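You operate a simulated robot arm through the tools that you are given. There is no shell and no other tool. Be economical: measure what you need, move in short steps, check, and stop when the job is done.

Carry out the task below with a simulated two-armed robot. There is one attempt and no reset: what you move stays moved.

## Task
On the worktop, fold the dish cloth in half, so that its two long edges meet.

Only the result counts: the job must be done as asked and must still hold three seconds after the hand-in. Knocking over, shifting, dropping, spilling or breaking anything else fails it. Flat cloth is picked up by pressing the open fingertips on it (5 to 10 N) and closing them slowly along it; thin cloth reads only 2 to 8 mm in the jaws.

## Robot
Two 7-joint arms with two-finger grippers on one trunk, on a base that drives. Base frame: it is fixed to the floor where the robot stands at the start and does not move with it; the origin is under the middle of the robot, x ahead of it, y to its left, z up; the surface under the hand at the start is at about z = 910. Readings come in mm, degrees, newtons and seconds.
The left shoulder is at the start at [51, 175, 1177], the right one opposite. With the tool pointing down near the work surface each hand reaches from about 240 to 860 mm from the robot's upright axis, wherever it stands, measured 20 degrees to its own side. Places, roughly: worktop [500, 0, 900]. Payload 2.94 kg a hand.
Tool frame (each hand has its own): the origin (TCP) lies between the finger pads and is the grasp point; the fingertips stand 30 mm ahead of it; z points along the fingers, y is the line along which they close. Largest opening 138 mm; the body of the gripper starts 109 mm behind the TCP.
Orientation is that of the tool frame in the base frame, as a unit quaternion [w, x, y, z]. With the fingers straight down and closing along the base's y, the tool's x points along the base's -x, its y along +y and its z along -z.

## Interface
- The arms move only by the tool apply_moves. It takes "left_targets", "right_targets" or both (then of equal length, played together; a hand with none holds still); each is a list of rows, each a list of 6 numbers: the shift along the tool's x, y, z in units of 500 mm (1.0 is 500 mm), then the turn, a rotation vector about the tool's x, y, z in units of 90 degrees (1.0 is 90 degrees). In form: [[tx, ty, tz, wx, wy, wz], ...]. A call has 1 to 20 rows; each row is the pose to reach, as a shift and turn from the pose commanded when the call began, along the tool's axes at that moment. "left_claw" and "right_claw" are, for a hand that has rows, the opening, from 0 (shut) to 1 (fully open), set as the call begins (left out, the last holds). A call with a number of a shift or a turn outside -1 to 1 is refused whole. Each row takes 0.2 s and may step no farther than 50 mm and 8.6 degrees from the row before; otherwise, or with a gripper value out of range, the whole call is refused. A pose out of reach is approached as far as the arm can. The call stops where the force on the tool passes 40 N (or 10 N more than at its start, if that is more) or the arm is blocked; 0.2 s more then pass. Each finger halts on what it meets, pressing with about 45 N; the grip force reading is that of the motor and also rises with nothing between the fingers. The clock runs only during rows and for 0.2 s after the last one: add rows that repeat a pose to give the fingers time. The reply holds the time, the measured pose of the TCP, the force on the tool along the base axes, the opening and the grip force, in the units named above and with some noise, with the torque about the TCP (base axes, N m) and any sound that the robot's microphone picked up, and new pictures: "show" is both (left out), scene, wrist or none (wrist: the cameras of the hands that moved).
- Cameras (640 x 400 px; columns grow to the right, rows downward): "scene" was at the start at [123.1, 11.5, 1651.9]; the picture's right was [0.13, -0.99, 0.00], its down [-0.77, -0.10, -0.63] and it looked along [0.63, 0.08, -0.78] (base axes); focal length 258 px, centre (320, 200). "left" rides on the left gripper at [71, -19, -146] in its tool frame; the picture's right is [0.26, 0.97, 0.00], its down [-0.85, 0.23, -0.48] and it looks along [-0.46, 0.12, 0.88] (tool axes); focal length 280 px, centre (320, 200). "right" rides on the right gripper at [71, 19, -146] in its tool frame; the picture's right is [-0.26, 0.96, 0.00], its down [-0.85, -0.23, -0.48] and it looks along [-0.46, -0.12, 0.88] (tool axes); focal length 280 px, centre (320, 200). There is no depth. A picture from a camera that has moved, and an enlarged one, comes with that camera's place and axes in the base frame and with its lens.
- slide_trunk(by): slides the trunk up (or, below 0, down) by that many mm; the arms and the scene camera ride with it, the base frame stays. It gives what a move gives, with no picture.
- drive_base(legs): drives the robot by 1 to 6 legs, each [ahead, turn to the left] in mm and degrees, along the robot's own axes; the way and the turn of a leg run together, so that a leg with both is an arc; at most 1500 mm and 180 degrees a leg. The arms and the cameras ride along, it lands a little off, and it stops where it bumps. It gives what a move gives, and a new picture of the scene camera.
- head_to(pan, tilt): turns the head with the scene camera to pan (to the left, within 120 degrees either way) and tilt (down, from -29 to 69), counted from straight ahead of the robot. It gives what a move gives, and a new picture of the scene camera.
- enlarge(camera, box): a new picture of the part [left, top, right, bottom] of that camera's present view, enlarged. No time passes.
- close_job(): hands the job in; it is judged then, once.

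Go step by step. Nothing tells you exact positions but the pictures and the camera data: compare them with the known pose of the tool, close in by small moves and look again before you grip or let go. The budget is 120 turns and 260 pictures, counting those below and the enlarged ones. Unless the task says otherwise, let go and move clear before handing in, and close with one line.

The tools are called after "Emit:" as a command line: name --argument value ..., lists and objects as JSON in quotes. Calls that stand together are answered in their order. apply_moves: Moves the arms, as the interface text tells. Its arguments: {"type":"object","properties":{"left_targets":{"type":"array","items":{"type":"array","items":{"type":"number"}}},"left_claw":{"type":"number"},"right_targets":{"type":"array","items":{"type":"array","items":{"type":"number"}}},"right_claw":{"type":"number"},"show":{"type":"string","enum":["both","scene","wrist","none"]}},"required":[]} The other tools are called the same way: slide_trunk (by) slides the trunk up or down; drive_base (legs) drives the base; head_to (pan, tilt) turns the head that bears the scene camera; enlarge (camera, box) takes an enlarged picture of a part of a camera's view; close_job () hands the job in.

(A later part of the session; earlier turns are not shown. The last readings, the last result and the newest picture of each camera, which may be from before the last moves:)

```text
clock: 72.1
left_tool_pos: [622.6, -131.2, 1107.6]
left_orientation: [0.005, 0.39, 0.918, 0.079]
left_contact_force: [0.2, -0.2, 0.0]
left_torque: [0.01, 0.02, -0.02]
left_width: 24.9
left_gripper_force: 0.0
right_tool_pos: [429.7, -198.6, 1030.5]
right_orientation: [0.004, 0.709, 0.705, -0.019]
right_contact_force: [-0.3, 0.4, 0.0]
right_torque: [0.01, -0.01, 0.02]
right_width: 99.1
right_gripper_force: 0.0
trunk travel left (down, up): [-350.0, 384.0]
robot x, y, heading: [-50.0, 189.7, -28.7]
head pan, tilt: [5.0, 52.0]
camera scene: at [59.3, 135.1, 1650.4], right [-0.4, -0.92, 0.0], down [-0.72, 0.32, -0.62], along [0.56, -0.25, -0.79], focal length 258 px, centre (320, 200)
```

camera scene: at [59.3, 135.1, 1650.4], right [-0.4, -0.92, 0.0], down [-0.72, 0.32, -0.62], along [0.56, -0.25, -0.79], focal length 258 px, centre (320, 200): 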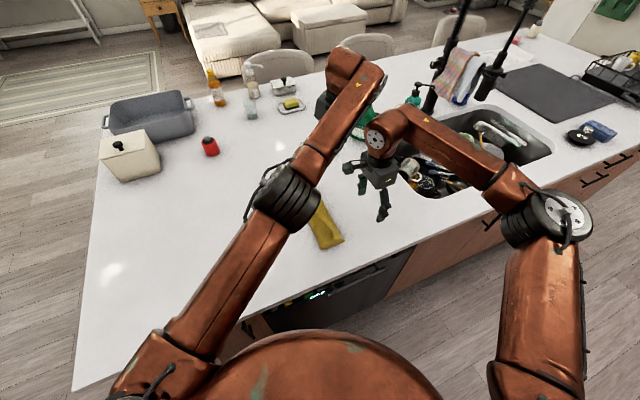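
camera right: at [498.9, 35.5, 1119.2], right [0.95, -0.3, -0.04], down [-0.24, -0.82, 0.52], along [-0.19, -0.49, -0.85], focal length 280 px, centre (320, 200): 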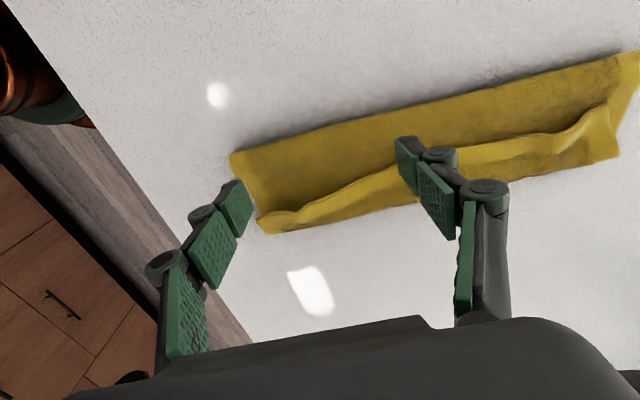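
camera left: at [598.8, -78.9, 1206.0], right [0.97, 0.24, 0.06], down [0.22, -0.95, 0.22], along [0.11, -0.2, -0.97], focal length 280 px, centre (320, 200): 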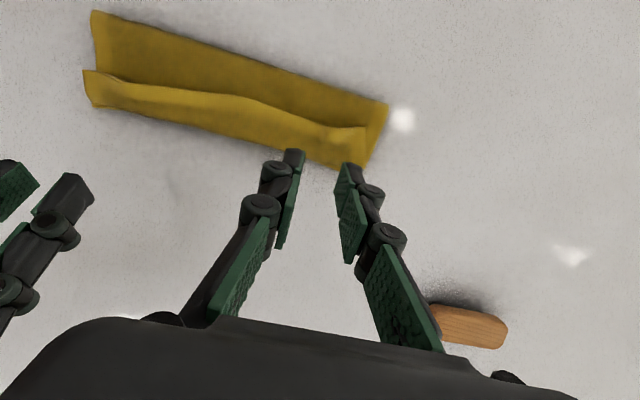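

It's free again. I'll move the left hand up and away to +y.

Emit:
apply_moves --left_targets '[[0.03, 0.03, -0.05, 0, 0, 0], [0.07, 0.07, -0.1, 0, 0, 0], [0.12, 0.115, -0.1, 0, 0, 0], [0.17, 0.165, -0.1, 0, 0, 0], [0.22, 0.215, -0.1, 0, 0, 0], [0.28, 0.27, -0.1, 0, 0, 0], [0.34, 0.33, -0.1, 0, 0, 0], [0.4, 0.39, -0.1, 0, 0, 0], [0.4, 0.39, -0.1, 0, 0, 0]]' --show "scene"

```text
clock: 74.1
left_tool_pos: [619.8, 135.8, 1199.3]
left_orientation: [0.005, 0.39, 0.918, 0.079]
left_contact_force: [-0.9, -0.1, 0.2]
left_torque: [0.05, 0.01, 0.0]
left_width: 24.7
left_gripper_force: 0.0
right_tool_pos: [430.2, -199.5, 1030.7]
right_orientation: [0.005, 0.709, 0.705, -0.018]
right_contact_force: [-0.2, 0.1, -0.5]
right_torque: [0.03, 0.0, 0.02]
right_width: 99.3
right_gripper_force: 0.0
trunk travel left (down, up): [-350.0, 384.0]
robot x, y, heading: [-51.0, 187.0, -29.0]
head pan, tilt: [5.0, 52.0]
camera scene: at [59.4, 133.9, 1650.3], right [-0.4, -0.92, 0.0], down [-0.72, 0.32, -0.61], along [0.56, -0.25, -0.79], focal length 258 px, centre (320, 200)
```

scene: 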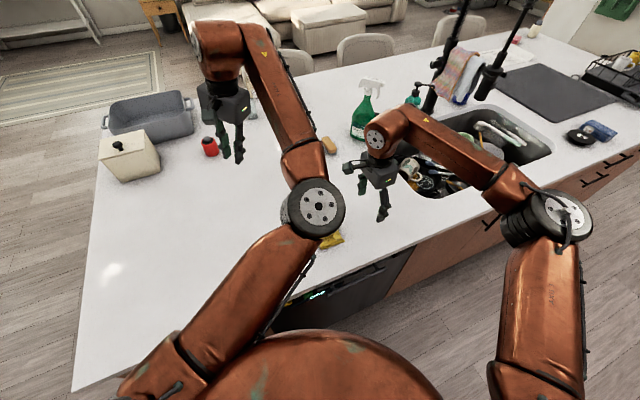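

Emit:
apply_moves --left_targets '[[0.06, 0.04, 0, 0, 0, 0], [0.12, 0.08, 0, 0, 0, 0], [0.18, 0.12, 0, 0, 0, 0], [0.24, 0.16, 0, 0, 0, 0], [0.3, 0.2, 0, 0, 0, 0], [0.36, 0.24, 0, 0, 0, 0], [0.42, 0.28, 0, 0, 0, 0], [0.5, 0.34, 0, 0, 0, 0], [0.5, 0.34, 0, 0, 0, 0]]' --show "scene"

```text
clock: 76.1
left_tool_pos: [567.6, 434.6, 1234.7]
left_orientation: [0.005, 0.39, 0.918, 0.079]
left_contact_force: [-0.1, -0.8, 0.3]
left_torque: [0.03, 0.02, 0.03]
left_width: 24.7
left_gripper_force: 0.1
right_tool_pos: [429.9, -199.5, 1030.7]
right_orientation: [0.003, 0.709, 0.705, -0.018]
right_contact_force: [0.3, -0.1, -0.5]
right_torque: [0.05, 0.01, -0.01]
right_width: 99.6
right_gripper_force: 0.1
trunk travel left (down, up): [-350.0, 384.0]
robot x, y, heading: [-51.1, 190.7, -28.9]
head pan, tilt: [5.0, 52.0]
camera scene: at [59.0, 133.4, 1650.3], right [-0.4, -0.92, 0.0], down [-0.72, 0.32, -0.62], along [0.56, -0.25, -0.79], focal length 258 px, centre (320, 200)
```

scene: 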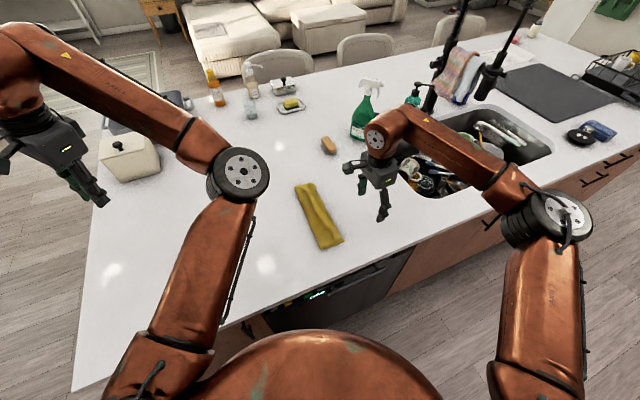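

Cloth is clear now and undisturbed. I'll zoom in to measure it.

Emit:
enlarge --camera "scene" --box '[280, 170, 360, 255]'

```text
4.71 times, centred on (320, 212) of scene
camera zoom: at [59.0, 133.4, 1650.3], right [-0.4, -0.92, 0.0], down [-0.72, 0.32, -0.62], along [0.56, -0.25, -0.79], focal length 1212 px, centre (320, 141)
```

zoom: 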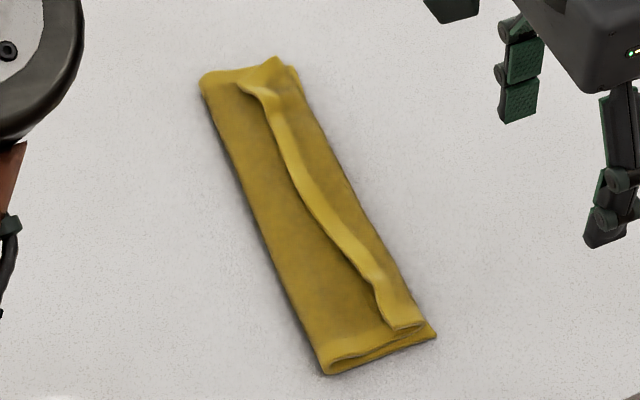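

With the cloth clear to reach, I'll bring the right hand to the fold side of the turned hem, fingers spread and tips leaning slightly outward.

Emit:
apply_moves --right_targets '[[0.05, 0.015, 0, 0, 0, 0], [0.1, 0.03, 0, 0, 0, 0], [0.15, 0.045, 0, 0, 0, 0], [0.2, 0.06, 0, 0, -0.04, 0], [0.25, 0.075, 0, 0, -0.08, 0], [0.3, 0.09, 0, 0, -0.12, 0], [0.335, 0.09, 0, 0, -0.15, 0], [0.335, 0.09, 0.06, 0, -0.15, 0], [0.335, 0.09, 0.12, 0, -0.15, 0], [0.335, 0.09, 0.12, 0, -0.15, 0]]' --right_claw 0.8

```text
clock: 78.3
left_tool_pos: [568.4, 436.4, 1232.2]
left_orientation: [0.006, 0.389, 0.918, 0.079]
left_contact_force: [0.7, -0.2, 0.0]
left_torque: [0.04, -0.01, 0.02]
left_width: 24.8
left_gripper_force: 0.1
right_tool_pos: [475.8, -34.6, 964.4]
right_orientation: [0.087, 0.701, 0.7, -0.102]
right_contact_force: [-0.1, 0.8, 0.7]
right_torque: [0.05, 0.0, -0.02]
right_width: 110.6
right_gripper_force: 0.1
trunk travel left (down, up): [-350.0, 384.0]
robot x, y, heading: [-49.6, 186.9, -28.8]
head pan, tilt: [5.0, 52.0]
camera scene: at [59.3, 135.8, 1650.4], right [-0.4, -0.92, 0.0], down [-0.72, 0.32, -0.62], along [0.56, -0.25, -0.79], focal length 258 px, centre (320, 200)
camera right: at [497.4, 71.3, 1087.3], right [0.96, -0.26, 0.05], down [-0.22, -0.69, 0.69], along [-0.14, -0.67, -0.72], focal length 280 px, centre (320, 200)
```

scene: 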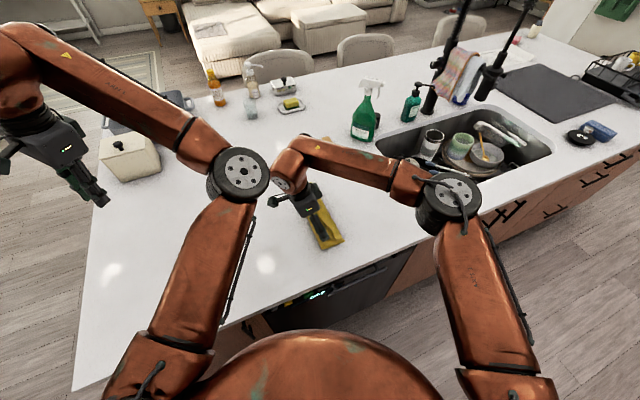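
right: 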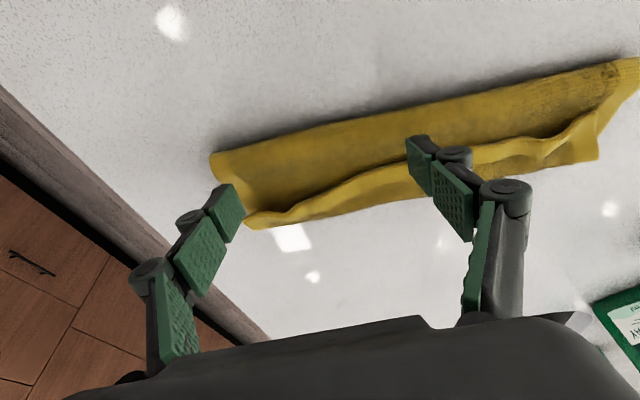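

Emit:
apply_moves --right_targets '[[0.0245, 0, 0.0285, 0, 0, 0], [0.0245, 0, 0.0285, 0, 0, 0], [0, 0, 0.035, 0, 0, 0], [-0.03, 0, 0.043, 0, 0, 0], [-0.054, 0, 0.05, 0, 0, 0], [-0.078, 0, 0.057, 0, 0, 0], [-0.102, 0, 0.0635, 0, 0, 0]]' --show "wrist"

Emit:
enlarge --camera "scene" --box '[280, 170, 360, 255]'

```text
clock: 79.9
left_tool_pos: [567.7, 435.0, 1233.8]
left_orientation: [0.006, 0.39, 0.918, 0.078]
left_contact_force: [0.2, 0.2, 0.5]
left_torque: [-0.03, 0.01, -0.01]
left_width: 24.9
left_gripper_force: 0.0
right_tool_pos: [473.0, -93.7, 948.3]
right_orientation: [0.087, 0.702, 0.699, -0.102]
right_contact_force: [-0.1, -0.2, 0.0]
right_torque: [0.01, -0.06, -0.02]
right_width: 110.3
right_gripper_force: 0.1
trunk travel left (down, up): [-350.0, 384.0]
robot x, y, heading: [-49.1, 185.4, -28.4]
head pan, tilt: [5.0, 52.0]
camera right: at [496.4, 14.1, 1070.6], right [0.96, -0.26, 0.05], down [-0.22, -0.69, 0.69], along [-0.14, -0.67, -0.72], focal length 280 px, centre (320, 200)
```

right: 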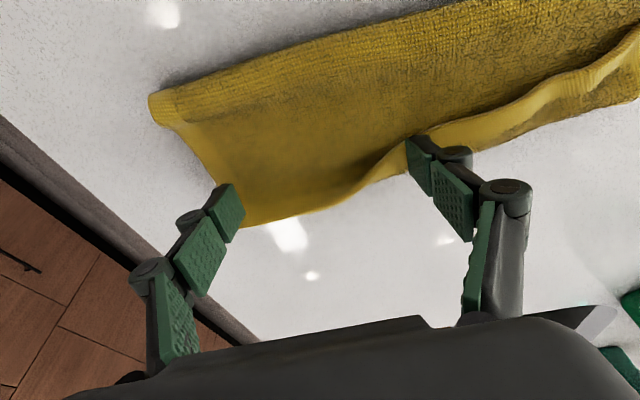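

```text
4.71 times, centred on (320, 212) of scene
camera zoom: at [59.3, 135.3, 1650.4], right [-0.4, -0.92, 0.0], down [-0.72, 0.32, -0.62], along [0.56, -0.25, -0.79], focal length 1212 px, centre (320, 141)
```

zoom: 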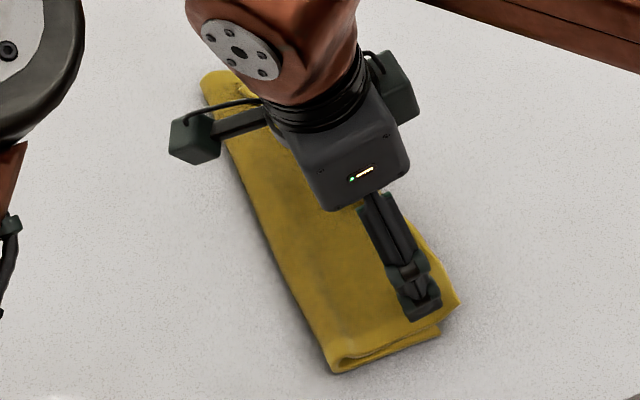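

The near half has flipped out. I'll finish the stroke and lift.

Emit:
apply_moves --right_targets '[[-0.02, 0, 0.005, 0, 0, 0], [-0.04, 0, 0.008, 0, 0, 0], [-0.06, 0, -0.04, 0, 0, 0], [-0.08, 0, -0.1, 0, 0, 0], [-0.1, 0, -0.16, 0, 0, 0], [-0.1, 0, -0.16, 0, 0, 0]]' --show "wrist"

Emit:
enlarge --camera "scene" --box '[280, 170, 360, 255]'

```text
clock: 81.3
left_tool_pos: [568.5, 436.5, 1231.9]
left_orientation: [0.006, 0.39, 0.918, 0.078]
left_contact_force: [0.1, 0.0, 0.0]
left_torque: [0.01, 0.02, 0.02]
left_width: 24.6
left_gripper_force: 0.0
right_tool_pos: [475.3, -119.4, 1038.4]
right_orientation: [0.086, 0.702, 0.7, -0.102]
right_contact_force: [0.3, -0.5, 0.3]
right_torque: [0.0, 0.03, 0.01]
right_width: 110.3
right_gripper_force: 0.1
trunk travel left (down, up): [-350.0, 384.0]
robot x, y, heading: [-48.2, 189.5, -28.7]
head pan, tilt: [5.0, 52.0]
camera right: at [498.1, -12.6, 1160.1], right [0.96, -0.26, 0.05], down [-0.22, -0.69, 0.69], along [-0.14, -0.67, -0.72], focal length 280 px, centre (320, 200)
```

right: 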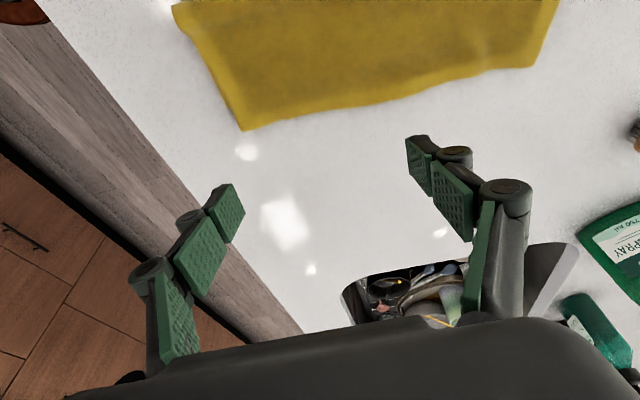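

```text
4.71 times, centred on (320, 212) of scene
camera zoom: at [60.0, 135.5, 1650.3], right [-0.4, -0.92, 0.0], down [-0.72, 0.32, -0.62], along [0.56, -0.25, -0.79], focal length 1212 px, centre (320, 141)
```

zoom: 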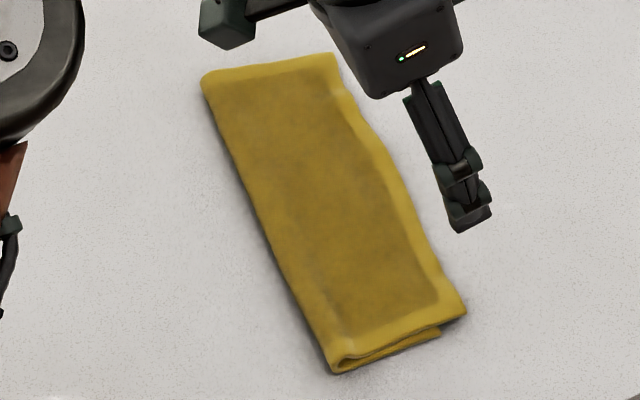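

The whole hem flipped and the cloth is now folded flat, but the top edge overhangs: about -129 near and -146 far, against roughly -105 and -112 below. I'll re-grip the overhang near the near corner, lift, and lay it back.

Emit:
apply_moves --right_targets '[[0.01, -0.03, 0.03, 0, 0.06, 0], [0.02, -0.06, 0.06, 0, 0.12, 0], [0.034, -0.078, 0.1, 0, 0.171, 0], [0.034, -0.078, 0.142, 0, 0.171, 0], [0.034, -0.078, 0.142, 0, 0.171, 0], [0.034, -0.078, 0.142, 0, 0.171, 0]]' --right_claw 0.25 --show "wrist"

```text
clock: 82.7
left_tool_pos: [567.4, 434.8, 1234.2]
left_orientation: [0.006, 0.39, 0.918, 0.079]
left_contact_force: [0.7, -0.3, -0.7]
left_torque: [0.0, 0.01, 0.0]
left_width: 24.8
left_gripper_force: 0.0
right_tool_pos: [434.8, -121.7, 966.7]
right_orientation: [-0.008, 0.709, 0.705, -0.007]
right_contact_force: [-1.0, -0.3, 0.4]
right_torque: [0.04, 0.02, -0.01]
right_width: 34.3
right_gripper_force: 0.0
trunk travel left (down, up): [-350.0, 384.0]
robot x, y, heading: [-55.0, 187.7, -28.5]
head pan, tilt: [5.0, 52.0]
camera right: at [457.8, -50.5, 1113.0], right [0.96, -0.27, -0.02], down [-0.23, -0.85, 0.48], along [-0.15, -0.46, -0.88], focal length 280 px, centre (320, 200)
```

right: 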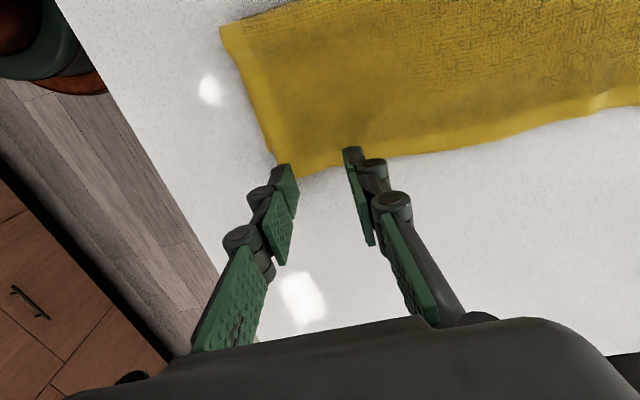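

Emit:
apply_moves --right_targets '[[0, 0.004, 0.02, 0, 0, 0], [0, 0.004, 0.035, 0, 0, 0], [0, 0.004, 0.044, 0, 0, 0], [0, 0.004, 0.05, 0, 0, 0], [0, 0.004, 0.05, 0, 0, 0]]' --show "none"

```text
clock: 83.9
left_tool_pos: [567.3, 436.0, 1233.4]
left_orientation: [0.006, 0.39, 0.917, 0.08]
left_contact_force: [0.4, -0.6, 0.0]
left_torque: [0.04, 0.0, 0.0]
left_width: 25.0
left_gripper_force: 0.1
right_tool_pos: [436.7, -121.5, 942.4]
right_orientation: [-0.007, 0.709, 0.705, -0.006]
right_contact_force: [0.9, -2.4, 9.8]
right_torque: [-0.03, -0.11, -0.04]
right_width: 34.3
right_gripper_force: 0.1
trunk travel left (down, up): [-350.0, 384.0]
robot x, y, heading: [-53.6, 189.9, -28.6]
head pan, tilt: [5.0, 52.0]
```

The force is about 10 N, so I'll close in steps.

Emit:
apply_moves --right_targets '[[0, 0, 0, 0, 0, 0], [0, 0, 0, 0, 0, 0]]' --right_claw 0.18 --show "none"

Emit:
apply_moves --right_targets '[[0, 0, 0, 0, 0, 0], [0, 0, 0, 0, 0, 0]]' --right_claw 0.1 --show "none"

Emit:
apply_moves --right_targets '[[0, 0, 0, 0, 0, 0], [0, 0, 0, 0, 0, 0], [0, 0, 0, 0, 0, 0]]' --right_claw 0 --show "wrist"

```text
clock: 84.5
left_tool_pos: [567.8, 436.6, 1233.5]
left_orientation: [0.005, 0.39, 0.917, 0.079]
left_contact_force: [0.5, -0.7, 0.9]
left_torque: [-0.01, -0.02, -0.01]
left_width: 24.8
left_gripper_force: 0.1
right_tool_pos: [436.7, -119.2, 942.6]
right_orientation: [-0.008, 0.709, 0.705, -0.007]
right_contact_force: [0.4, -0.2, 9.6]
right_torque: [0.07, -0.09, -0.03]
right_width: 23.6
right_gripper_force: 0.0
trunk travel left (down, up): [-350.0, 384.0]
robot x, y, heading: [-52.0, 188.4, -28.7]
head pan, tilt: [5.0, 52.0]
```

```text
clock: 85.1
left_tool_pos: [568.0, 437.3, 1233.8]
left_orientation: [0.006, 0.39, 0.917, 0.079]
left_contact_force: [0.7, -0.2, 0.3]
left_torque: [0.0, 0.05, -0.02]
left_width: 24.8
left_gripper_force: 0.1
right_tool_pos: [436.2, -120.8, 941.1]
right_orientation: [-0.008, 0.71, 0.705, -0.007]
right_contact_force: [0.0, 0.4, 4.9]
right_torque: [0.06, -0.04, 0.03]
right_width: 12.9
right_gripper_force: 0.1
trunk travel left (down, up): [-350.0, 384.0]
robot x, y, heading: [-51.5, 187.0, -28.9]
head pan, tilt: [5.0, 52.0]
```

```text
clock: 85.9
left_tool_pos: [568.1, 436.2, 1233.8]
left_orientation: [0.005, 0.39, 0.918, 0.079]
left_contact_force: [0.2, 0.4, 0.2]
left_torque: [0.0, 0.01, -0.02]
left_width: 24.7
left_gripper_force: 0.1
right_tool_pos: [435.3, -120.2, 941.4]
right_orientation: [-0.008, 0.709, 0.705, -0.007]
right_contact_force: [0.5, 0.2, 1.3]
right_torque: [0.02, 0.06, -0.01]
right_width: 4.2
right_gripper_force: 33.1
trunk travel left (down, up): [-350.0, 384.0]
robot x, y, heading: [-52.0, 188.0, -28.6]
head pan, tilt: [5.0, 52.0]
camera right: at [459.5, -50.3, 1087.8], right [0.96, -0.27, -0.02], down [-0.23, -0.85, 0.48], along [-0.15, -0.46, -0.88], focal length 280 px, centre (320, 200)
```

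right: 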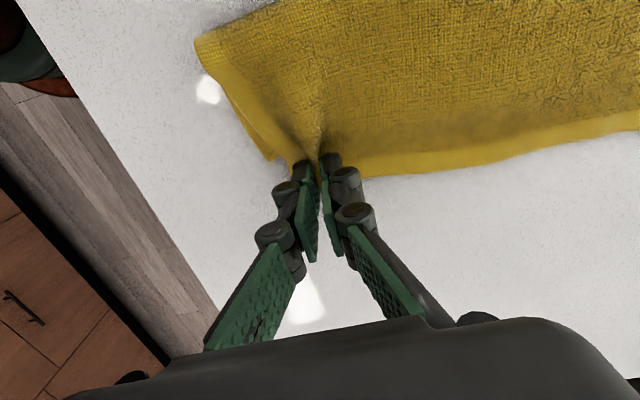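

Emit:
apply_moves --right_targets '[[0.01, 0, -0.04, 0, 0, 0], [0.03, 0, -0.08, 0, 0, 0], [0.06, 0, -0.12, 0, 0, 0], [0.09, 0, -0.14, 0, 0, 0], [0.09, 0, -0.14, 0, 0, 0]]' --show "wrist"

Emit:
enlarge --camera "scene" --box '[280, 170, 360, 255]'

```text
clock: 87.1
left_tool_pos: [567.4, 435.8, 1234.1]
left_orientation: [0.005, 0.39, 0.917, 0.078]
left_contact_force: [0.5, -0.4, -0.4]
left_torque: [-0.01, -0.02, 0.0]
left_width: 24.9
left_gripper_force: 0.1
right_tool_pos: [438.5, -77.3, 1013.0]
right_orientation: [-0.009, 0.71, 0.704, -0.007]
right_contact_force: [-0.1, 0.1, -0.8]
right_torque: [0.01, 0.03, -0.04]
right_width: 4.5
right_gripper_force: 32.8
trunk travel left (down, up): [-350.0, 384.0]
robot x, y, heading: [-51.6, 188.7, -28.6]
head pan, tilt: [5.0, 52.0]
camera right: at [460.7, -5.3, 1158.5], right [0.96, -0.27, -0.02], down [-0.23, -0.85, 0.48], along [-0.15, -0.46, -0.88], focal length 280 px, centre (320, 200)
```

right: 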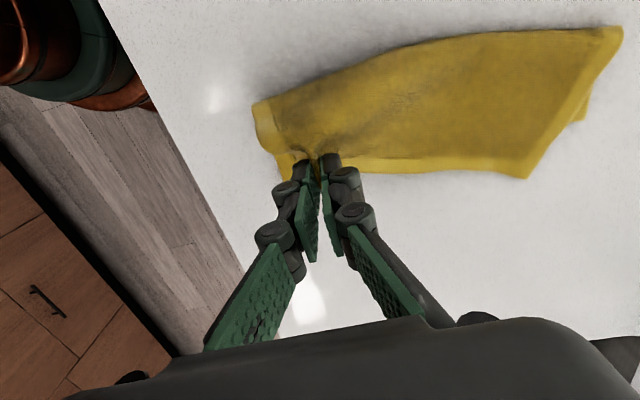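

```text
4.71 times, centred on (320, 212) of scene
camera zoom: at [59.3, 135.3, 1650.4], right [-0.4, -0.92, 0.0], down [-0.72, 0.32, -0.62], along [0.56, -0.25, -0.79], focal length 1212 px, centre (320, 141)
```

zoom: 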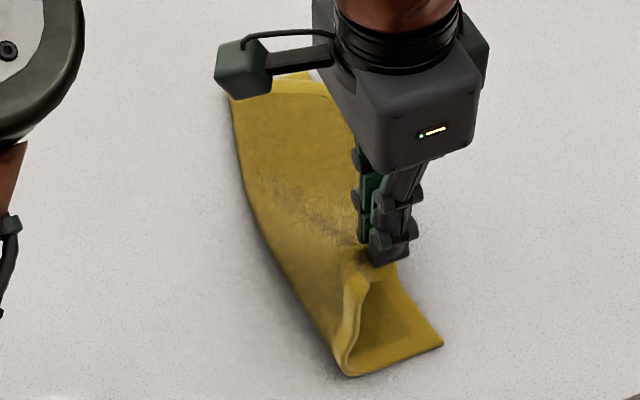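

Emit:
apply_moves --right_targets '[[-0.01, 0, 0.03, 0, 0, 0], [-0.02, 0, 0.06, 0, 0, 0], [-0.035, 0, 0.09, 0, 0, 0], [-0.042, 0, 0.115, 0, 0, 0], [-0.042, 0, 0.132, 0, 0, 0], [-0.042, 0, 0.132, 0, 0, 0]]' --show "wrist"

Emit:
enlarge --camera "scene" --box '[280, 170, 360, 255]'

```text
clock: 88.5
left_tool_pos: [567.0, 435.9, 1234.6]
left_orientation: [0.006, 0.39, 0.918, 0.079]
left_contact_force: [0.4, 0.3, 0.2]
left_torque: [-0.02, 0.01, 0.0]
left_width: 24.8
left_gripper_force: 0.1
right_tool_pos: [436.6, -96.8, 945.4]
right_orientation: [-0.008, 0.709, 0.705, -0.006]
right_contact_force: [1.0, -1.2, 7.0]
right_torque: [0.02, 0.0, -0.02]
right_width: 4.6
right_gripper_force: 33.5
trunk travel left (down, up): [-350.0, 384.0]
robot x, y, heading: [-52.0, 187.2, -28.6]
head pan, tilt: [5.0, 52.0]
camera right: at [459.5, -25.9, 1092.3], right [0.96, -0.27, -0.02], down [-0.23, -0.85, 0.48], along [-0.15, -0.46, -0.88], focal length 280 px, centre (320, 200)
```

right: 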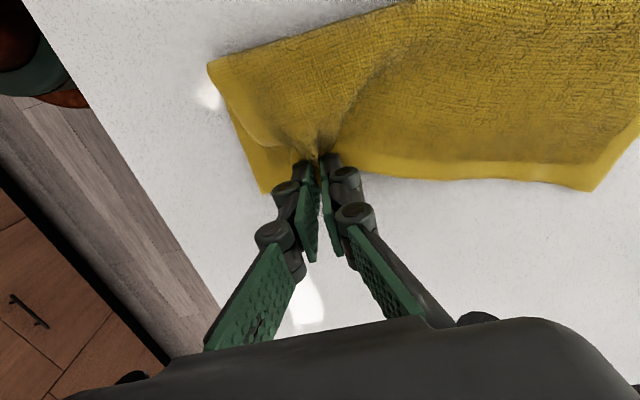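

```text
4.71 times, centred on (320, 212) of scene
camera zoom: at [59.1, 135.8, 1650.5], right [-0.4, -0.92, 0.0], down [-0.72, 0.32, -0.62], along [0.56, -0.25, -0.79], focal length 1212 px, centre (320, 141)
```

zoom: 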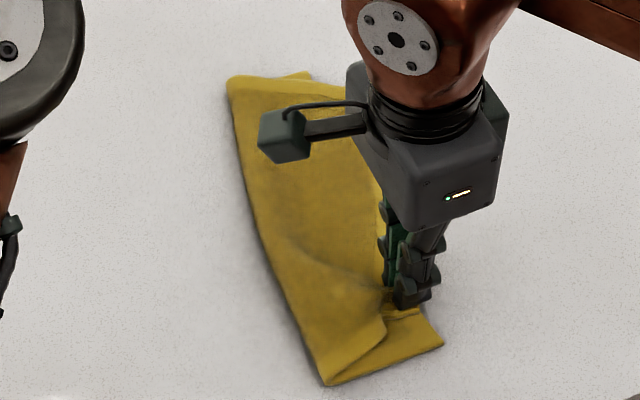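

Emit:
apply_moves --right_targets '[[0, 0, 0, 0, 0, 0], [0, 0, 0, 0, 0, 0], [0, 0, 0, 0, 0, 0], [0, 0, 0, 0, 0, 0]]' --right_claw 0.25 --show "none"

Emit:
apply_moves --right_targets '[[0, 0, -0.05, 0, 0, 0], [-0.05, 0, -0.13, 0, 0, 0], [-0.14, 0, -0.16, 0, 0, 0], [-0.23, 0, -0.16, 0, 0, 0], [-0.23, 0, -0.16, 0, 0, 0]]' --show "none"

Emit:
enlarge --camera "scene" --box '[280, 170, 360, 255]'

```text
clock: 89.5
left_tool_pos: [565.6, 436.2, 1232.7]
left_orientation: [0.006, 0.39, 0.918, 0.079]
left_contact_force: [0.1, -0.5, 0.1]
left_torque: [-0.01, -0.01, 0.01]
left_width: 24.9
left_gripper_force: 0.0
right_tool_pos: [436.2, -96.2, 946.2]
right_orientation: [-0.008, 0.71, 0.704, -0.006]
right_contact_force: [0.0, 0.1, 3.7]
right_torque: [0.01, 0.0, 0.01]
right_width: 35.5
right_gripper_force: 0.8
trunk travel left (down, up): [-350.0, 384.0]
robot x, y, heading: [-50.3, 187.9, -28.6]
head pan, tilt: [5.0, 52.0]
```

```text
clock: 90.7
left_tool_pos: [568.3, 436.5, 1234.1]
left_orientation: [0.006, 0.389, 0.918, 0.078]
left_contact_force: [-0.6, 0.8, 0.2]
left_torque: [-0.05, -0.01, 0.0]
left_width: 24.9
left_gripper_force: 0.0
right_tool_pos: [438.4, -210.7, 1025.3]
right_orientation: [-0.007, 0.709, 0.706, -0.007]
right_contact_force: [0.3, -0.9, 0.2]
right_torque: [-0.03, -0.02, -0.02]
right_width: 34.8
right_gripper_force: 0.0
trunk travel left (down, up): [-350.0, 384.0]
robot x, y, heading: [-50.8, 184.9, -28.5]
head pan, tilt: [5.0, 52.0]
```

```text
4.71 times, centred on (320, 212) of scene
camera zoom: at [59.8, 136.6, 1650.4], right [-0.4, -0.92, 0.0], down [-0.72, 0.32, -0.62], along [0.56, -0.25, -0.79], focal length 1212 px, centre (320, 141)
```

zoom: 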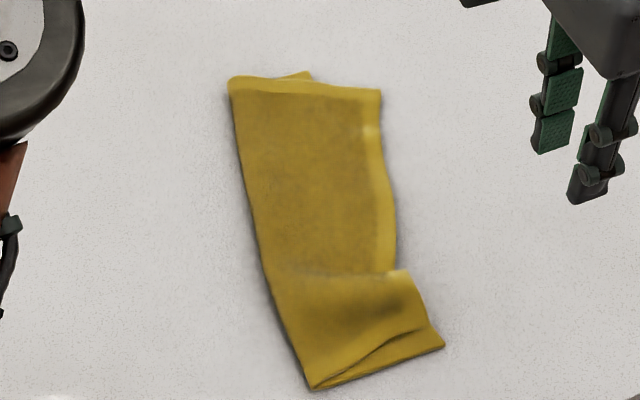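

The near end is now aligned, but the top layer is skewed: its far corner is at about (607,-160) and should be near (648,-116). I'll grip that far corner with the right hand turned to match the edge.

Emit:
apply_moves --right_targets '[[0.02, 0.04, 0, 0, 0, 0.03], [0.04, 0.08, 0, 0, 0, 0.06], [0.06, 0.12, 0, 0, 0, 0.1], [0.08, 0.16, 0, 0, 0, 0.14], [0.1, 0.2, 0, 0, 0, 0.18], [0.12, 0.24, 0.02, 0, 0, 0.228], [0.142, 0.284, 0.06, 0, 0, 0.228], [0.142, 0.284, 0.118, 0, 0, 0.228], [0.142, 0.284, 0.118, 0, 0, 0.228]]' --right_claw 0.25 --show "wrist"

```text
clock: 92.7
left_tool_pos: [568.0, 436.7, 1234.1]
left_orientation: [0.006, 0.39, 0.917, 0.079]
left_contact_force: [0.3, 0.2, -0.4]
left_torque: [-0.02, 0.03, 0.0]
left_width: 24.9
left_gripper_force: 0.1
right_tool_pos: [581.0, -141.5, 963.5]
right_orientation: [-0.006, 0.824, 0.567, -0.009]
right_contact_force: [-0.4, 0.1, 0.9]
right_torque: [-0.02, 0.02, -0.01]
right_width: 34.5
right_gripper_force: 0.1
trunk travel left (down, up): [-350.0, 384.0]
robot x, y, heading: [-50.9, 188.6, -28.4]
head pan, tilt: [5.0, 52.0]
camera right: at [626.5, -82.5, 1110.3], right [0.81, -0.59, -0.02], down [-0.51, -0.71, 0.49], along [-0.3, -0.38, -0.87], focal length 280 px, centre (320, 200)
```

right: 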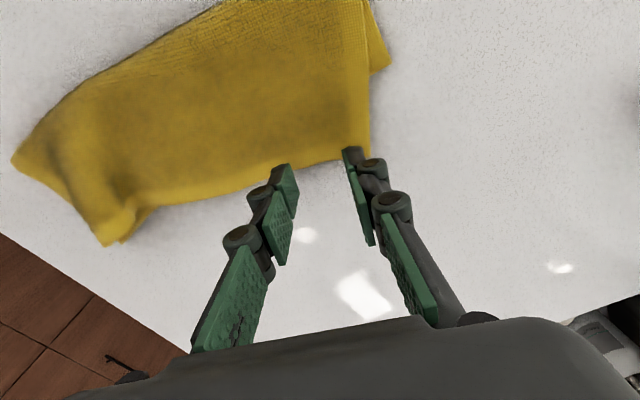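

Emit:
apply_moves --right_targets '[[0.016, -0.012, 0.01, 0, 0, 0], [0.016, -0.012, 0.03, 0, 0, 0], [0.016, -0.012, 0.038, 0, 0, 0], [0.016, -0.012, 0.044, 0, 0, 0], [0.016, -0.012, 0.044, 0, 0, 0]]' --show "none"

```text
clock: 93.9
left_tool_pos: [568.8, 435.8, 1234.2]
left_orientation: [0.006, 0.389, 0.918, 0.079]
left_contact_force: [-0.5, -0.1, -0.2]
left_torque: [0.02, 0.0, -0.02]
left_width: 24.8
left_gripper_force: 0.0
right_tool_pos: [574.4, -132.8, 942.7]
right_orientation: [-0.007, 0.824, 0.567, -0.008]
right_contact_force: [0.8, -1.3, 6.8]
right_torque: [-0.01, -0.11, -0.02]
right_width: 34.5
right_gripper_force: 0.1
trunk travel left (down, up): [-350.0, 384.0]
robot x, y, heading: [-49.9, 185.5, -28.9]
head pan, tilt: [5.0, 52.0]
```

Emit:
apply_moves --right_targets '[[0, 0, 0, 0, 0, 0], [0, 0, 0, 0, 0, 0]]' --right_claw 0.18 --show "none"

Emit:
apply_moves --right_targets '[[0, 0, 0, 0, 0, 0], [0, 0, 0, 0, 0, 0]]' --right_claw 0.1 --show "none"

Emit:
apply_moves --right_targets '[[0, 0, 0, 0, 0, 0], [0, 0, 0, 0, 0, 0], [0, 0, 0, 0, 0, 0]]' --right_claw 0 --show "wrist"

```text
clock: 94.5
left_tool_pos: [568.0, 435.8, 1233.8]
left_orientation: [0.006, 0.39, 0.918, 0.079]
left_contact_force: [-0.5, -0.6, 0.4]
left_torque: [0.01, 0.0, 0.01]
left_width: 24.8
left_gripper_force: 0.0
right_tool_pos: [577.3, -131.5, 942.3]
right_orientation: [-0.006, 0.824, 0.567, -0.008]
right_contact_force: [-0.8, -0.8, 5.9]
right_torque: [-0.01, -0.1, 0.01]
right_width: 23.2
right_gripper_force: 0.0
trunk travel left (down, up): [-350.0, 384.0]
robot x, y, heading: [-52.3, 186.7, -28.8]
head pan, tilt: [5.0, 52.0]
```

```text
clock: 95.1
left_tool_pos: [568.7, 436.9, 1233.3]
left_orientation: [0.006, 0.39, 0.918, 0.079]
left_contact_force: [0.2, -0.9, 0.6]
left_torque: [-0.02, -0.01, 0.04]
left_width: 24.8
left_gripper_force: 0.1
right_tool_pos: [576.3, -132.9, 941.7]
right_orientation: [-0.007, 0.824, 0.567, -0.009]
right_contact_force: [-0.6, -0.8, 3.7]
right_torque: [0.03, -0.02, 0.0]
right_width: 13.1
right_gripper_force: 0.0
trunk travel left (down, up): [-350.0, 384.0]
robot x, y, heading: [-47.5, 189.6, -28.6]
head pan, tilt: [5.0, 52.0]
```

```text
clock: 95.9
left_tool_pos: [568.7, 436.2, 1233.9]
left_orientation: [0.006, 0.389, 0.918, 0.079]
left_contact_force: [0.5, 0.0, -0.3]
left_torque: [-0.03, -0.03, 0.0]
left_width: 24.9
left_gripper_force: 0.1
right_tool_pos: [576.7, -133.2, 942.5]
right_orientation: [-0.007, 0.823, 0.567, -0.008]
right_contact_force: [0.8, 0.1, 3.3]
right_torque: [0.03, 0.02, 0.02]
right_width: 4.2
right_gripper_force: 32.6
trunk travel left (down, up): [-350.0, 384.0]
robot x, y, heading: [-52.4, 190.1, -28.7]
head pan, tilt: [5.0, 52.0]
camera right: at [622.4, -73.2, 1088.0], right [0.81, -0.59, -0.02], down [-0.51, -0.71, 0.49], along [-0.3, -0.38, -0.87], focal length 280 px, centre (320, 200)
```

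right: 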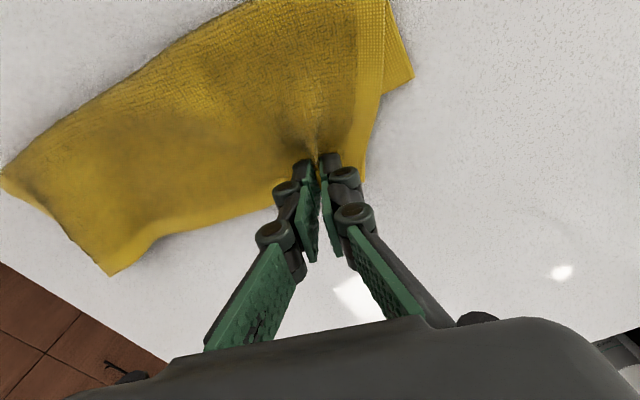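

Emit:
apply_moves --right_targets '[[0.02, 0, -0.04, 0, 0, 0], [0.043, 0, -0.07, 0, 0, -0.04], [0.08, 0, -0.1, 0, 0, -0.08], [0.117, -0.002, -0.13, 0, 0, -0.12], [0.114, 0.016, -0.12, 0, 0, -0.16], [0.11, 0.035, -0.09, 0, 0, -0.19], [0.11, 0.035, -0.08, 0, 0, -0.19]]' --show "wrist"

Emit:
enlarge --camera "scene" --box '[280, 170, 360, 255]'

```text
clock: 97.5
left_tool_pos: [568.4, 435.7, 1232.9]
left_orientation: [0.006, 0.39, 0.917, 0.08]
left_contact_force: [-0.4, -0.5, -0.5]
left_torque: [0.04, 0.01, -0.03]
left_width: 24.8
left_gripper_force: 0.1
right_tool_pos: [613.1, -86.5, 980.3]
right_orientation: [-0.008, 0.73, 0.683, -0.007]
right_contact_force: [-0.8, 0.2, 0.7]
right_torque: [0.04, 0.0, -0.11]
right_width: 4.0
right_gripper_force: 33.1
trunk travel left (down, up): [-350.0, 384.0]
robot x, y, heading: [-51.5, 187.4, -28.6]
head pan, tilt: [5.0, 52.0]
camera right: at [640.4, -17.6, 1126.4], right [0.95, -0.32, -0.02], down [-0.28, -0.83, 0.48], along [-0.17, -0.45, -0.88], focal length 280 px, centre (320, 200)
```

right: 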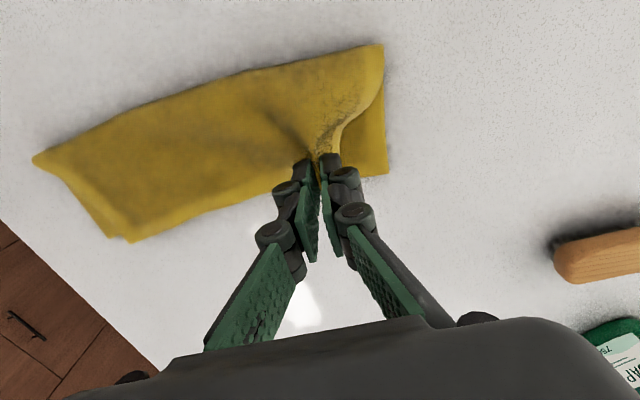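

```text
4.71 times, centred on (320, 212) of scene
camera zoom: at [59.5, 135.1, 1650.4], right [-0.4, -0.92, 0.0], down [-0.72, 0.32, -0.62], along [0.56, -0.25, -0.79], focal length 1212 px, centre (320, 141)
```

zoom: 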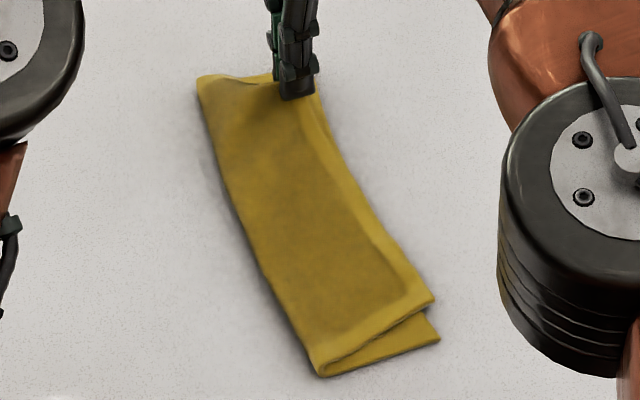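

The far end looks right. I'll lower it onto the bottom layer.

Emit:
apply_moves --right_targets '[[-0.01, -0.004, 0.02, 0, 0, 0], [-0.02, -0.008, 0.04, 0, 0, 0], [-0.032, -0.012, 0.06, 0, 0, 0], [-0.034, -0.012, 0.068, 0, 0, 0], [-0.034, -0.012, 0.068, 0, 0, 0]]' --show "wrist"

```text
clock: 98.7
left_tool_pos: [568.5, 436.8, 1233.7]
left_orientation: [0.005, 0.39, 0.918, 0.078]
left_contact_force: [-0.2, 0.3, -0.4]
left_torque: [0.02, 0.01, -0.02]
left_width: 24.6
left_gripper_force: 0.0
right_tool_pos: [605.6, -102.9, 946.8]
right_orientation: [-0.007, 0.73, 0.683, -0.008]
right_contact_force: [-0.7, 0.9, 4.2]
right_torque: [0.03, 0.04, -0.09]
right_width: 4.1
right_gripper_force: 32.6
trunk travel left (down, up): [-350.0, 384.0]
robot x, y, heading: [-49.1, 186.7, -28.5]
head pan, tilt: [5.0, 52.0]
camera right: at [632.4, -33.4, 1093.0], right [0.95, -0.33, -0.02], down [-0.28, -0.83, 0.48], along [-0.17, -0.45, -0.88], focal length 280 px, centre (320, 200)
```

right: 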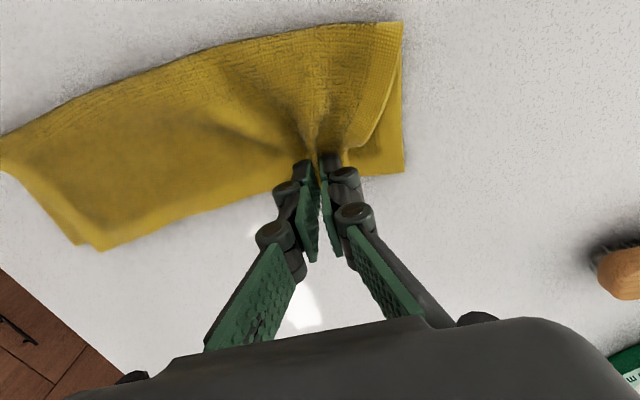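

Emit:
apply_moves --right_targets '[[0, 0, 0, 0, 0, 0], [0, 0, 0, 0, 0, 0], [0, 0, 0, 0, 0, 0], [0, 0, 0, 0, 0, 0]]' --right_claw 0.3 --show "none"

Emit:
apply_moves --right_targets '[[0, 0, -0.05, 0, 0, 0], [-0.05, 0, -0.13, 0, 0, 0], [-0.11, -0.06, -0.19, 0, 0, 0], [-0.16, -0.13, -0.2, 0, 0, 0], [-0.2, -0.2, -0.2, 0, 0, 0], [-0.2, -0.2, -0.2, 0, 0, 0]]' --show "wrist"

Emit:
enlarge --camera "scene" --box '[280, 170, 360, 255]'

```text
clock: 99.7
left_tool_pos: [569.0, 437.1, 1234.7]
left_orientation: [0.005, 0.39, 0.918, 0.079]
left_contact_force: [-0.6, 0.8, 0.8]
left_torque: [0.0, 0.02, 0.0]
left_width: 24.7
left_gripper_force: 0.0
right_tool_pos: [605.5, -102.5, 946.1]
right_orientation: [-0.007, 0.73, 0.683, -0.007]
right_contact_force: [-0.2, -0.4, 3.7]
right_torque: [-0.01, -0.01, 0.0]
right_width: 41.4
right_gripper_force: 0.0
trunk travel left (down, up): [-350.0, 384.0]
robot x, y, heading: [-50.0, 191.2, -28.8]
head pan, tilt: [5.0, 52.0]
```

```text
refused: row 3 steps farther than a row can; nothing moved
```

```text
4.71 times, centred on (320, 212) of scene
camera zoom: at [59.4, 136.0, 1650.4], right [-0.4, -0.92, 0.0], down [-0.72, 0.32, -0.62], along [0.56, -0.25, -0.79], focal length 1212 px, centre (320, 141)
```

zoom: 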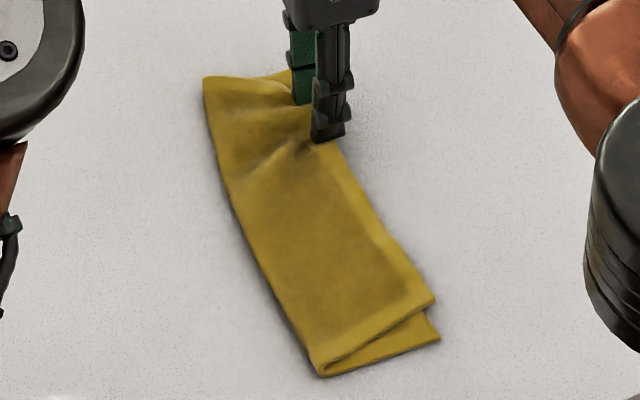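

Emit:
apply_moves --right_targets '[[0, 0, -0.05, 0, 0, 0], [-0.03, 0, -0.12, 0, 0, 0], [-0.08, -0.04, -0.17, 0, 0, 0], [-0.14, -0.1, -0.2, 0, 0, 0], [-0.18, -0.16, -0.2, 0, 0, 0], [-0.2, -0.22, -0.2, 0, 0, 0], [-0.2, -0.22, -0.2, 0, 0, 0]]' --show "wrist"

Emit:
enlarge --camera "scene" --box '[280, 170, 360, 255]'

```text
clock: 101.3
left_tool_pos: [568.1, 436.0, 1232.0]
left_orientation: [0.005, 0.389, 0.918, 0.079]
left_contact_force: [0.7, -0.5, 0.1]
left_torque: [0.01, 0.0, 0.02]
left_width: 24.9
left_gripper_force: 0.1
right_tool_pos: [490.7, -196.5, 1048.7]
right_orientation: [-0.008, 0.73, 0.683, -0.007]
right_contact_force: [-0.4, 0.3, -0.4]
right_torque: [-0.01, 0.01, -0.02]
right_width: 41.6
right_gripper_force: 0.0
trunk travel left (down, up): [-350.0, 384.0]
robot x, y, heading: [-51.4, 186.7, -28.5]
head pan, tilt: [5.0, 52.0]
camera right: at [518.3, -128.1, 1195.1], right [0.95, -0.32, -0.02], down [-0.28, -0.83, 0.48], along [-0.17, -0.45, -0.88], focal length 280 px, centre (320, 200)
```

right: 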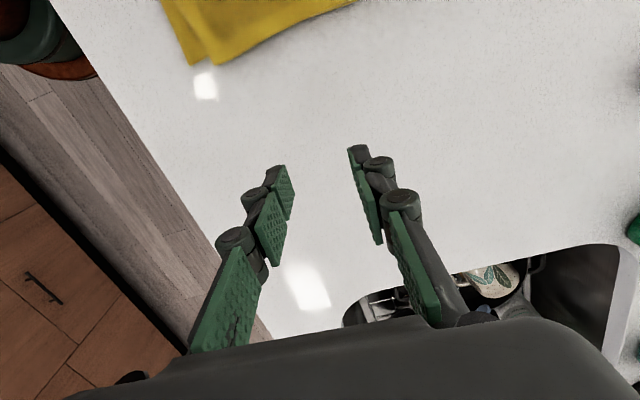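

```text
4.71 times, centred on (320, 212) of scene
camera zoom: at [60.7, 136.4, 1650.3], right [-0.4, -0.92, 0.0], down [-0.72, 0.32, -0.61], along [0.56, -0.25, -0.79], focal length 1212 px, centre (320, 141)
```

zoom: 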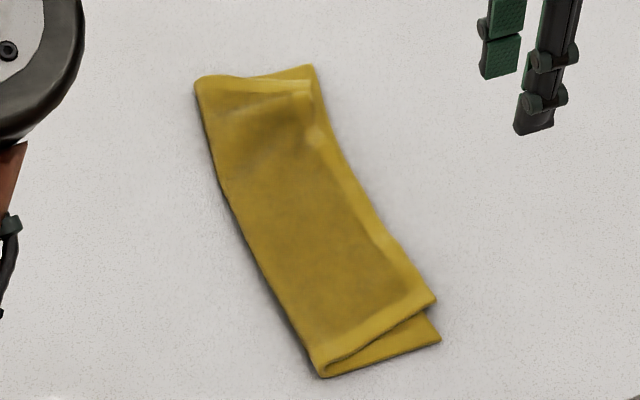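

The edges now nearly coincide. The main remaining offset is the near top corner, about 29 mm too far along +x. I'll grip it at its slight overhang and pull it back.

Emit:
apply_moves --right_targets '[[0.05, -0.04, 0, 0, 0, 0], [0.1, -0.08, 0.03, 0, 0, 0], [0.153, -0.113, 0.06, 0, 0, 0], [0.153, -0.113, 0.12, 0, 0, 0], [0.153, -0.113, 0.167, 0, 0, 0], [0.153, -0.113, 0.167, 0, 0, 0]]' --right_claw 0.22 --show "wrist"

```text
clock: 102.7
left_tool_pos: [567.5, 435.2, 1233.9]
left_orientation: [0.005, 0.39, 0.918, 0.079]
left_contact_force: [-0.1, 0.2, -0.3]
left_torque: [0.01, 0.01, 0.0]
left_width: 25.0
left_gripper_force: 0.0
right_tool_pos: [435.6, -115.7, 967.9]
right_orientation: [-0.007, 0.73, 0.683, -0.007]
right_contact_force: [0.3, -0.3, -0.1]
right_torque: [-0.01, -0.02, 0.01]
right_width: 30.4
right_gripper_force: 0.0
trunk travel left (down, up): [-350.0, 384.0]
robot x, y, heading: [-54.9, 186.3, -28.7]
head pan, tilt: [5.0, 52.0]
camera right: at [463.8, -47.6, 1114.2], right [0.95, -0.33, -0.02], down [-0.28, -0.83, 0.48], along [-0.17, -0.45, -0.88], focal length 280 px, centre (320, 200)
```

right: 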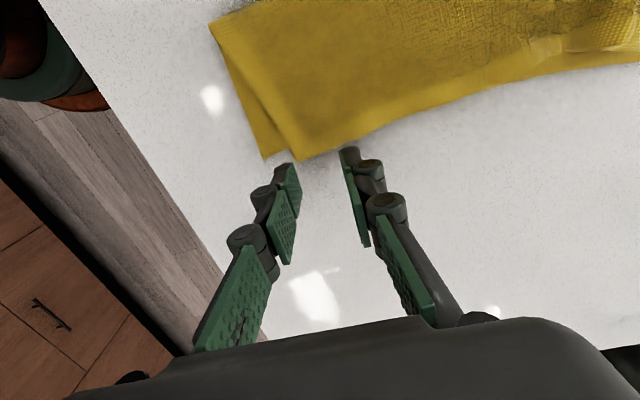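

Emit:
apply_moves --right_targets '[[0.009, 0.012, 0.01, 0, 0, 0], [0.009, 0.012, 0.03, 0, 0, 0], [0.009, 0.012, 0.042, 0, 0, 0], [0.009, 0.012, 0.05, 0, 0, 0], [0.009, 0.012, 0.05, 0, 0, 0]]' --show "none"

Emit:
apply_moves --right_targets '[[0, 0, 0, 0, 0, 0], [0, 0, 0, 0, 0, 0]]' --right_claw 0.15 --show "none"

Emit:
apply_moves --right_targets '[[0, 0, 0, 0, 0, 0], [0, 0, 0, 0, 0, 0]]' --right_claw 0.08 --show "none"

Emit:
apply_moves --right_targets '[[0, 0, 0, 0, 0, 0], [0, 0, 0, 0, 0, 0], [0, 0, 0, 0, 0, 0]]' --right_claw 0 --show "wrist"

```text
clock: 103.9
left_tool_pos: [566.6, 435.3, 1234.0]
left_orientation: [0.006, 0.389, 0.918, 0.079]
left_contact_force: [0.5, -0.1, 0.5]
left_torque: [0.01, -0.01, 0.02]
left_width: 24.8
left_gripper_force: 0.0
right_tool_pos: [443.2, -111.9, 943.3]
right_orientation: [-0.007, 0.73, 0.683, -0.007]
right_contact_force: [0.4, -1.7, 12.7]
right_torque: [0.07, -0.07, -0.04]
right_width: 29.9
right_gripper_force: 0.1
trunk travel left (down, up): [-350.0, 384.0]
robot x, y, heading: [-52.0, 186.0, -28.5]
head pan, tilt: [5.0, 52.0]
```

```text
clock: 104.5
left_tool_pos: [566.8, 436.8, 1234.8]
left_orientation: [0.007, 0.389, 0.918, 0.079]
left_contact_force: [-0.1, 0.4, 0.0]
left_torque: [-0.02, 0.02, -0.01]
left_width: 24.6
left_gripper_force: 0.0
right_tool_pos: [442.9, -112.7, 942.8]
right_orientation: [-0.007, 0.73, 0.683, -0.008]
right_contact_force: [-0.6, 0.0, 13.1]
right_torque: [0.13, 0.02, -0.01]
right_width: 19.1
right_gripper_force: 0.1
trunk travel left (down, up): [-350.0, 384.0]
robot x, y, heading: [-49.7, 187.6, -28.9]
head pan, tilt: [5.0, 52.0]
```

```text
clock: 105.1
left_tool_pos: [567.4, 437.2, 1233.9]
left_orientation: [0.006, 0.39, 0.917, 0.079]
left_contact_force: [0.7, 0.5, 0.9]
left_torque: [-0.02, -0.03, 0.01]
left_width: 24.5
left_gripper_force: 0.0
right_tool_pos: [442.1, -110.8, 940.7]
right_orientation: [-0.007, 0.731, 0.683, -0.007]
right_contact_force: [0.1, -0.5, 9.1]
right_torque: [0.08, -0.01, -0.02]
right_width: 10.1
right_gripper_force: 0.0
trunk travel left (down, up): [-350.0, 384.0]
robot x, y, heading: [-53.0, 187.5, -28.5]
head pan, tilt: [5.0, 52.0]
```

```text
clock: 105.9
left_tool_pos: [567.9, 436.4, 1233.4]
left_orientation: [0.006, 0.39, 0.917, 0.08]
left_contact_force: [-0.6, -0.4, 0.2]
left_torque: [-0.01, 0.01, -0.02]
left_width: 24.7
left_gripper_force: 0.0
right_tool_pos: [443.7, -112.3, 942.5]
right_orientation: [-0.008, 0.73, 0.683, -0.007]
right_contact_force: [-0.5, -0.2, 4.2]
right_torque: [0.07, -0.01, 0.02]
right_width: 4.2
right_gripper_force: 32.5
trunk travel left (down, up): [-350.0, 384.0]
robot x, y, heading: [-53.8, 187.5, -28.5]
head pan, tilt: [5.0, 52.0]
camera right: at [470.0, -43.0, 1087.9], right [0.95, -0.33, -0.02], down [-0.28, -0.83, 0.48], along [-0.17, -0.45, -0.88], focal length 280 px, centre (320, 200)
```

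right: 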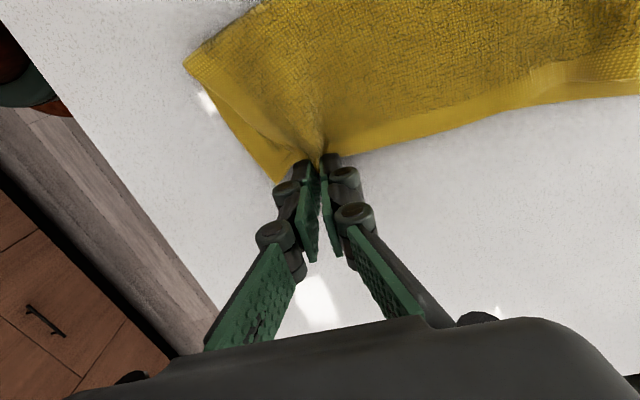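

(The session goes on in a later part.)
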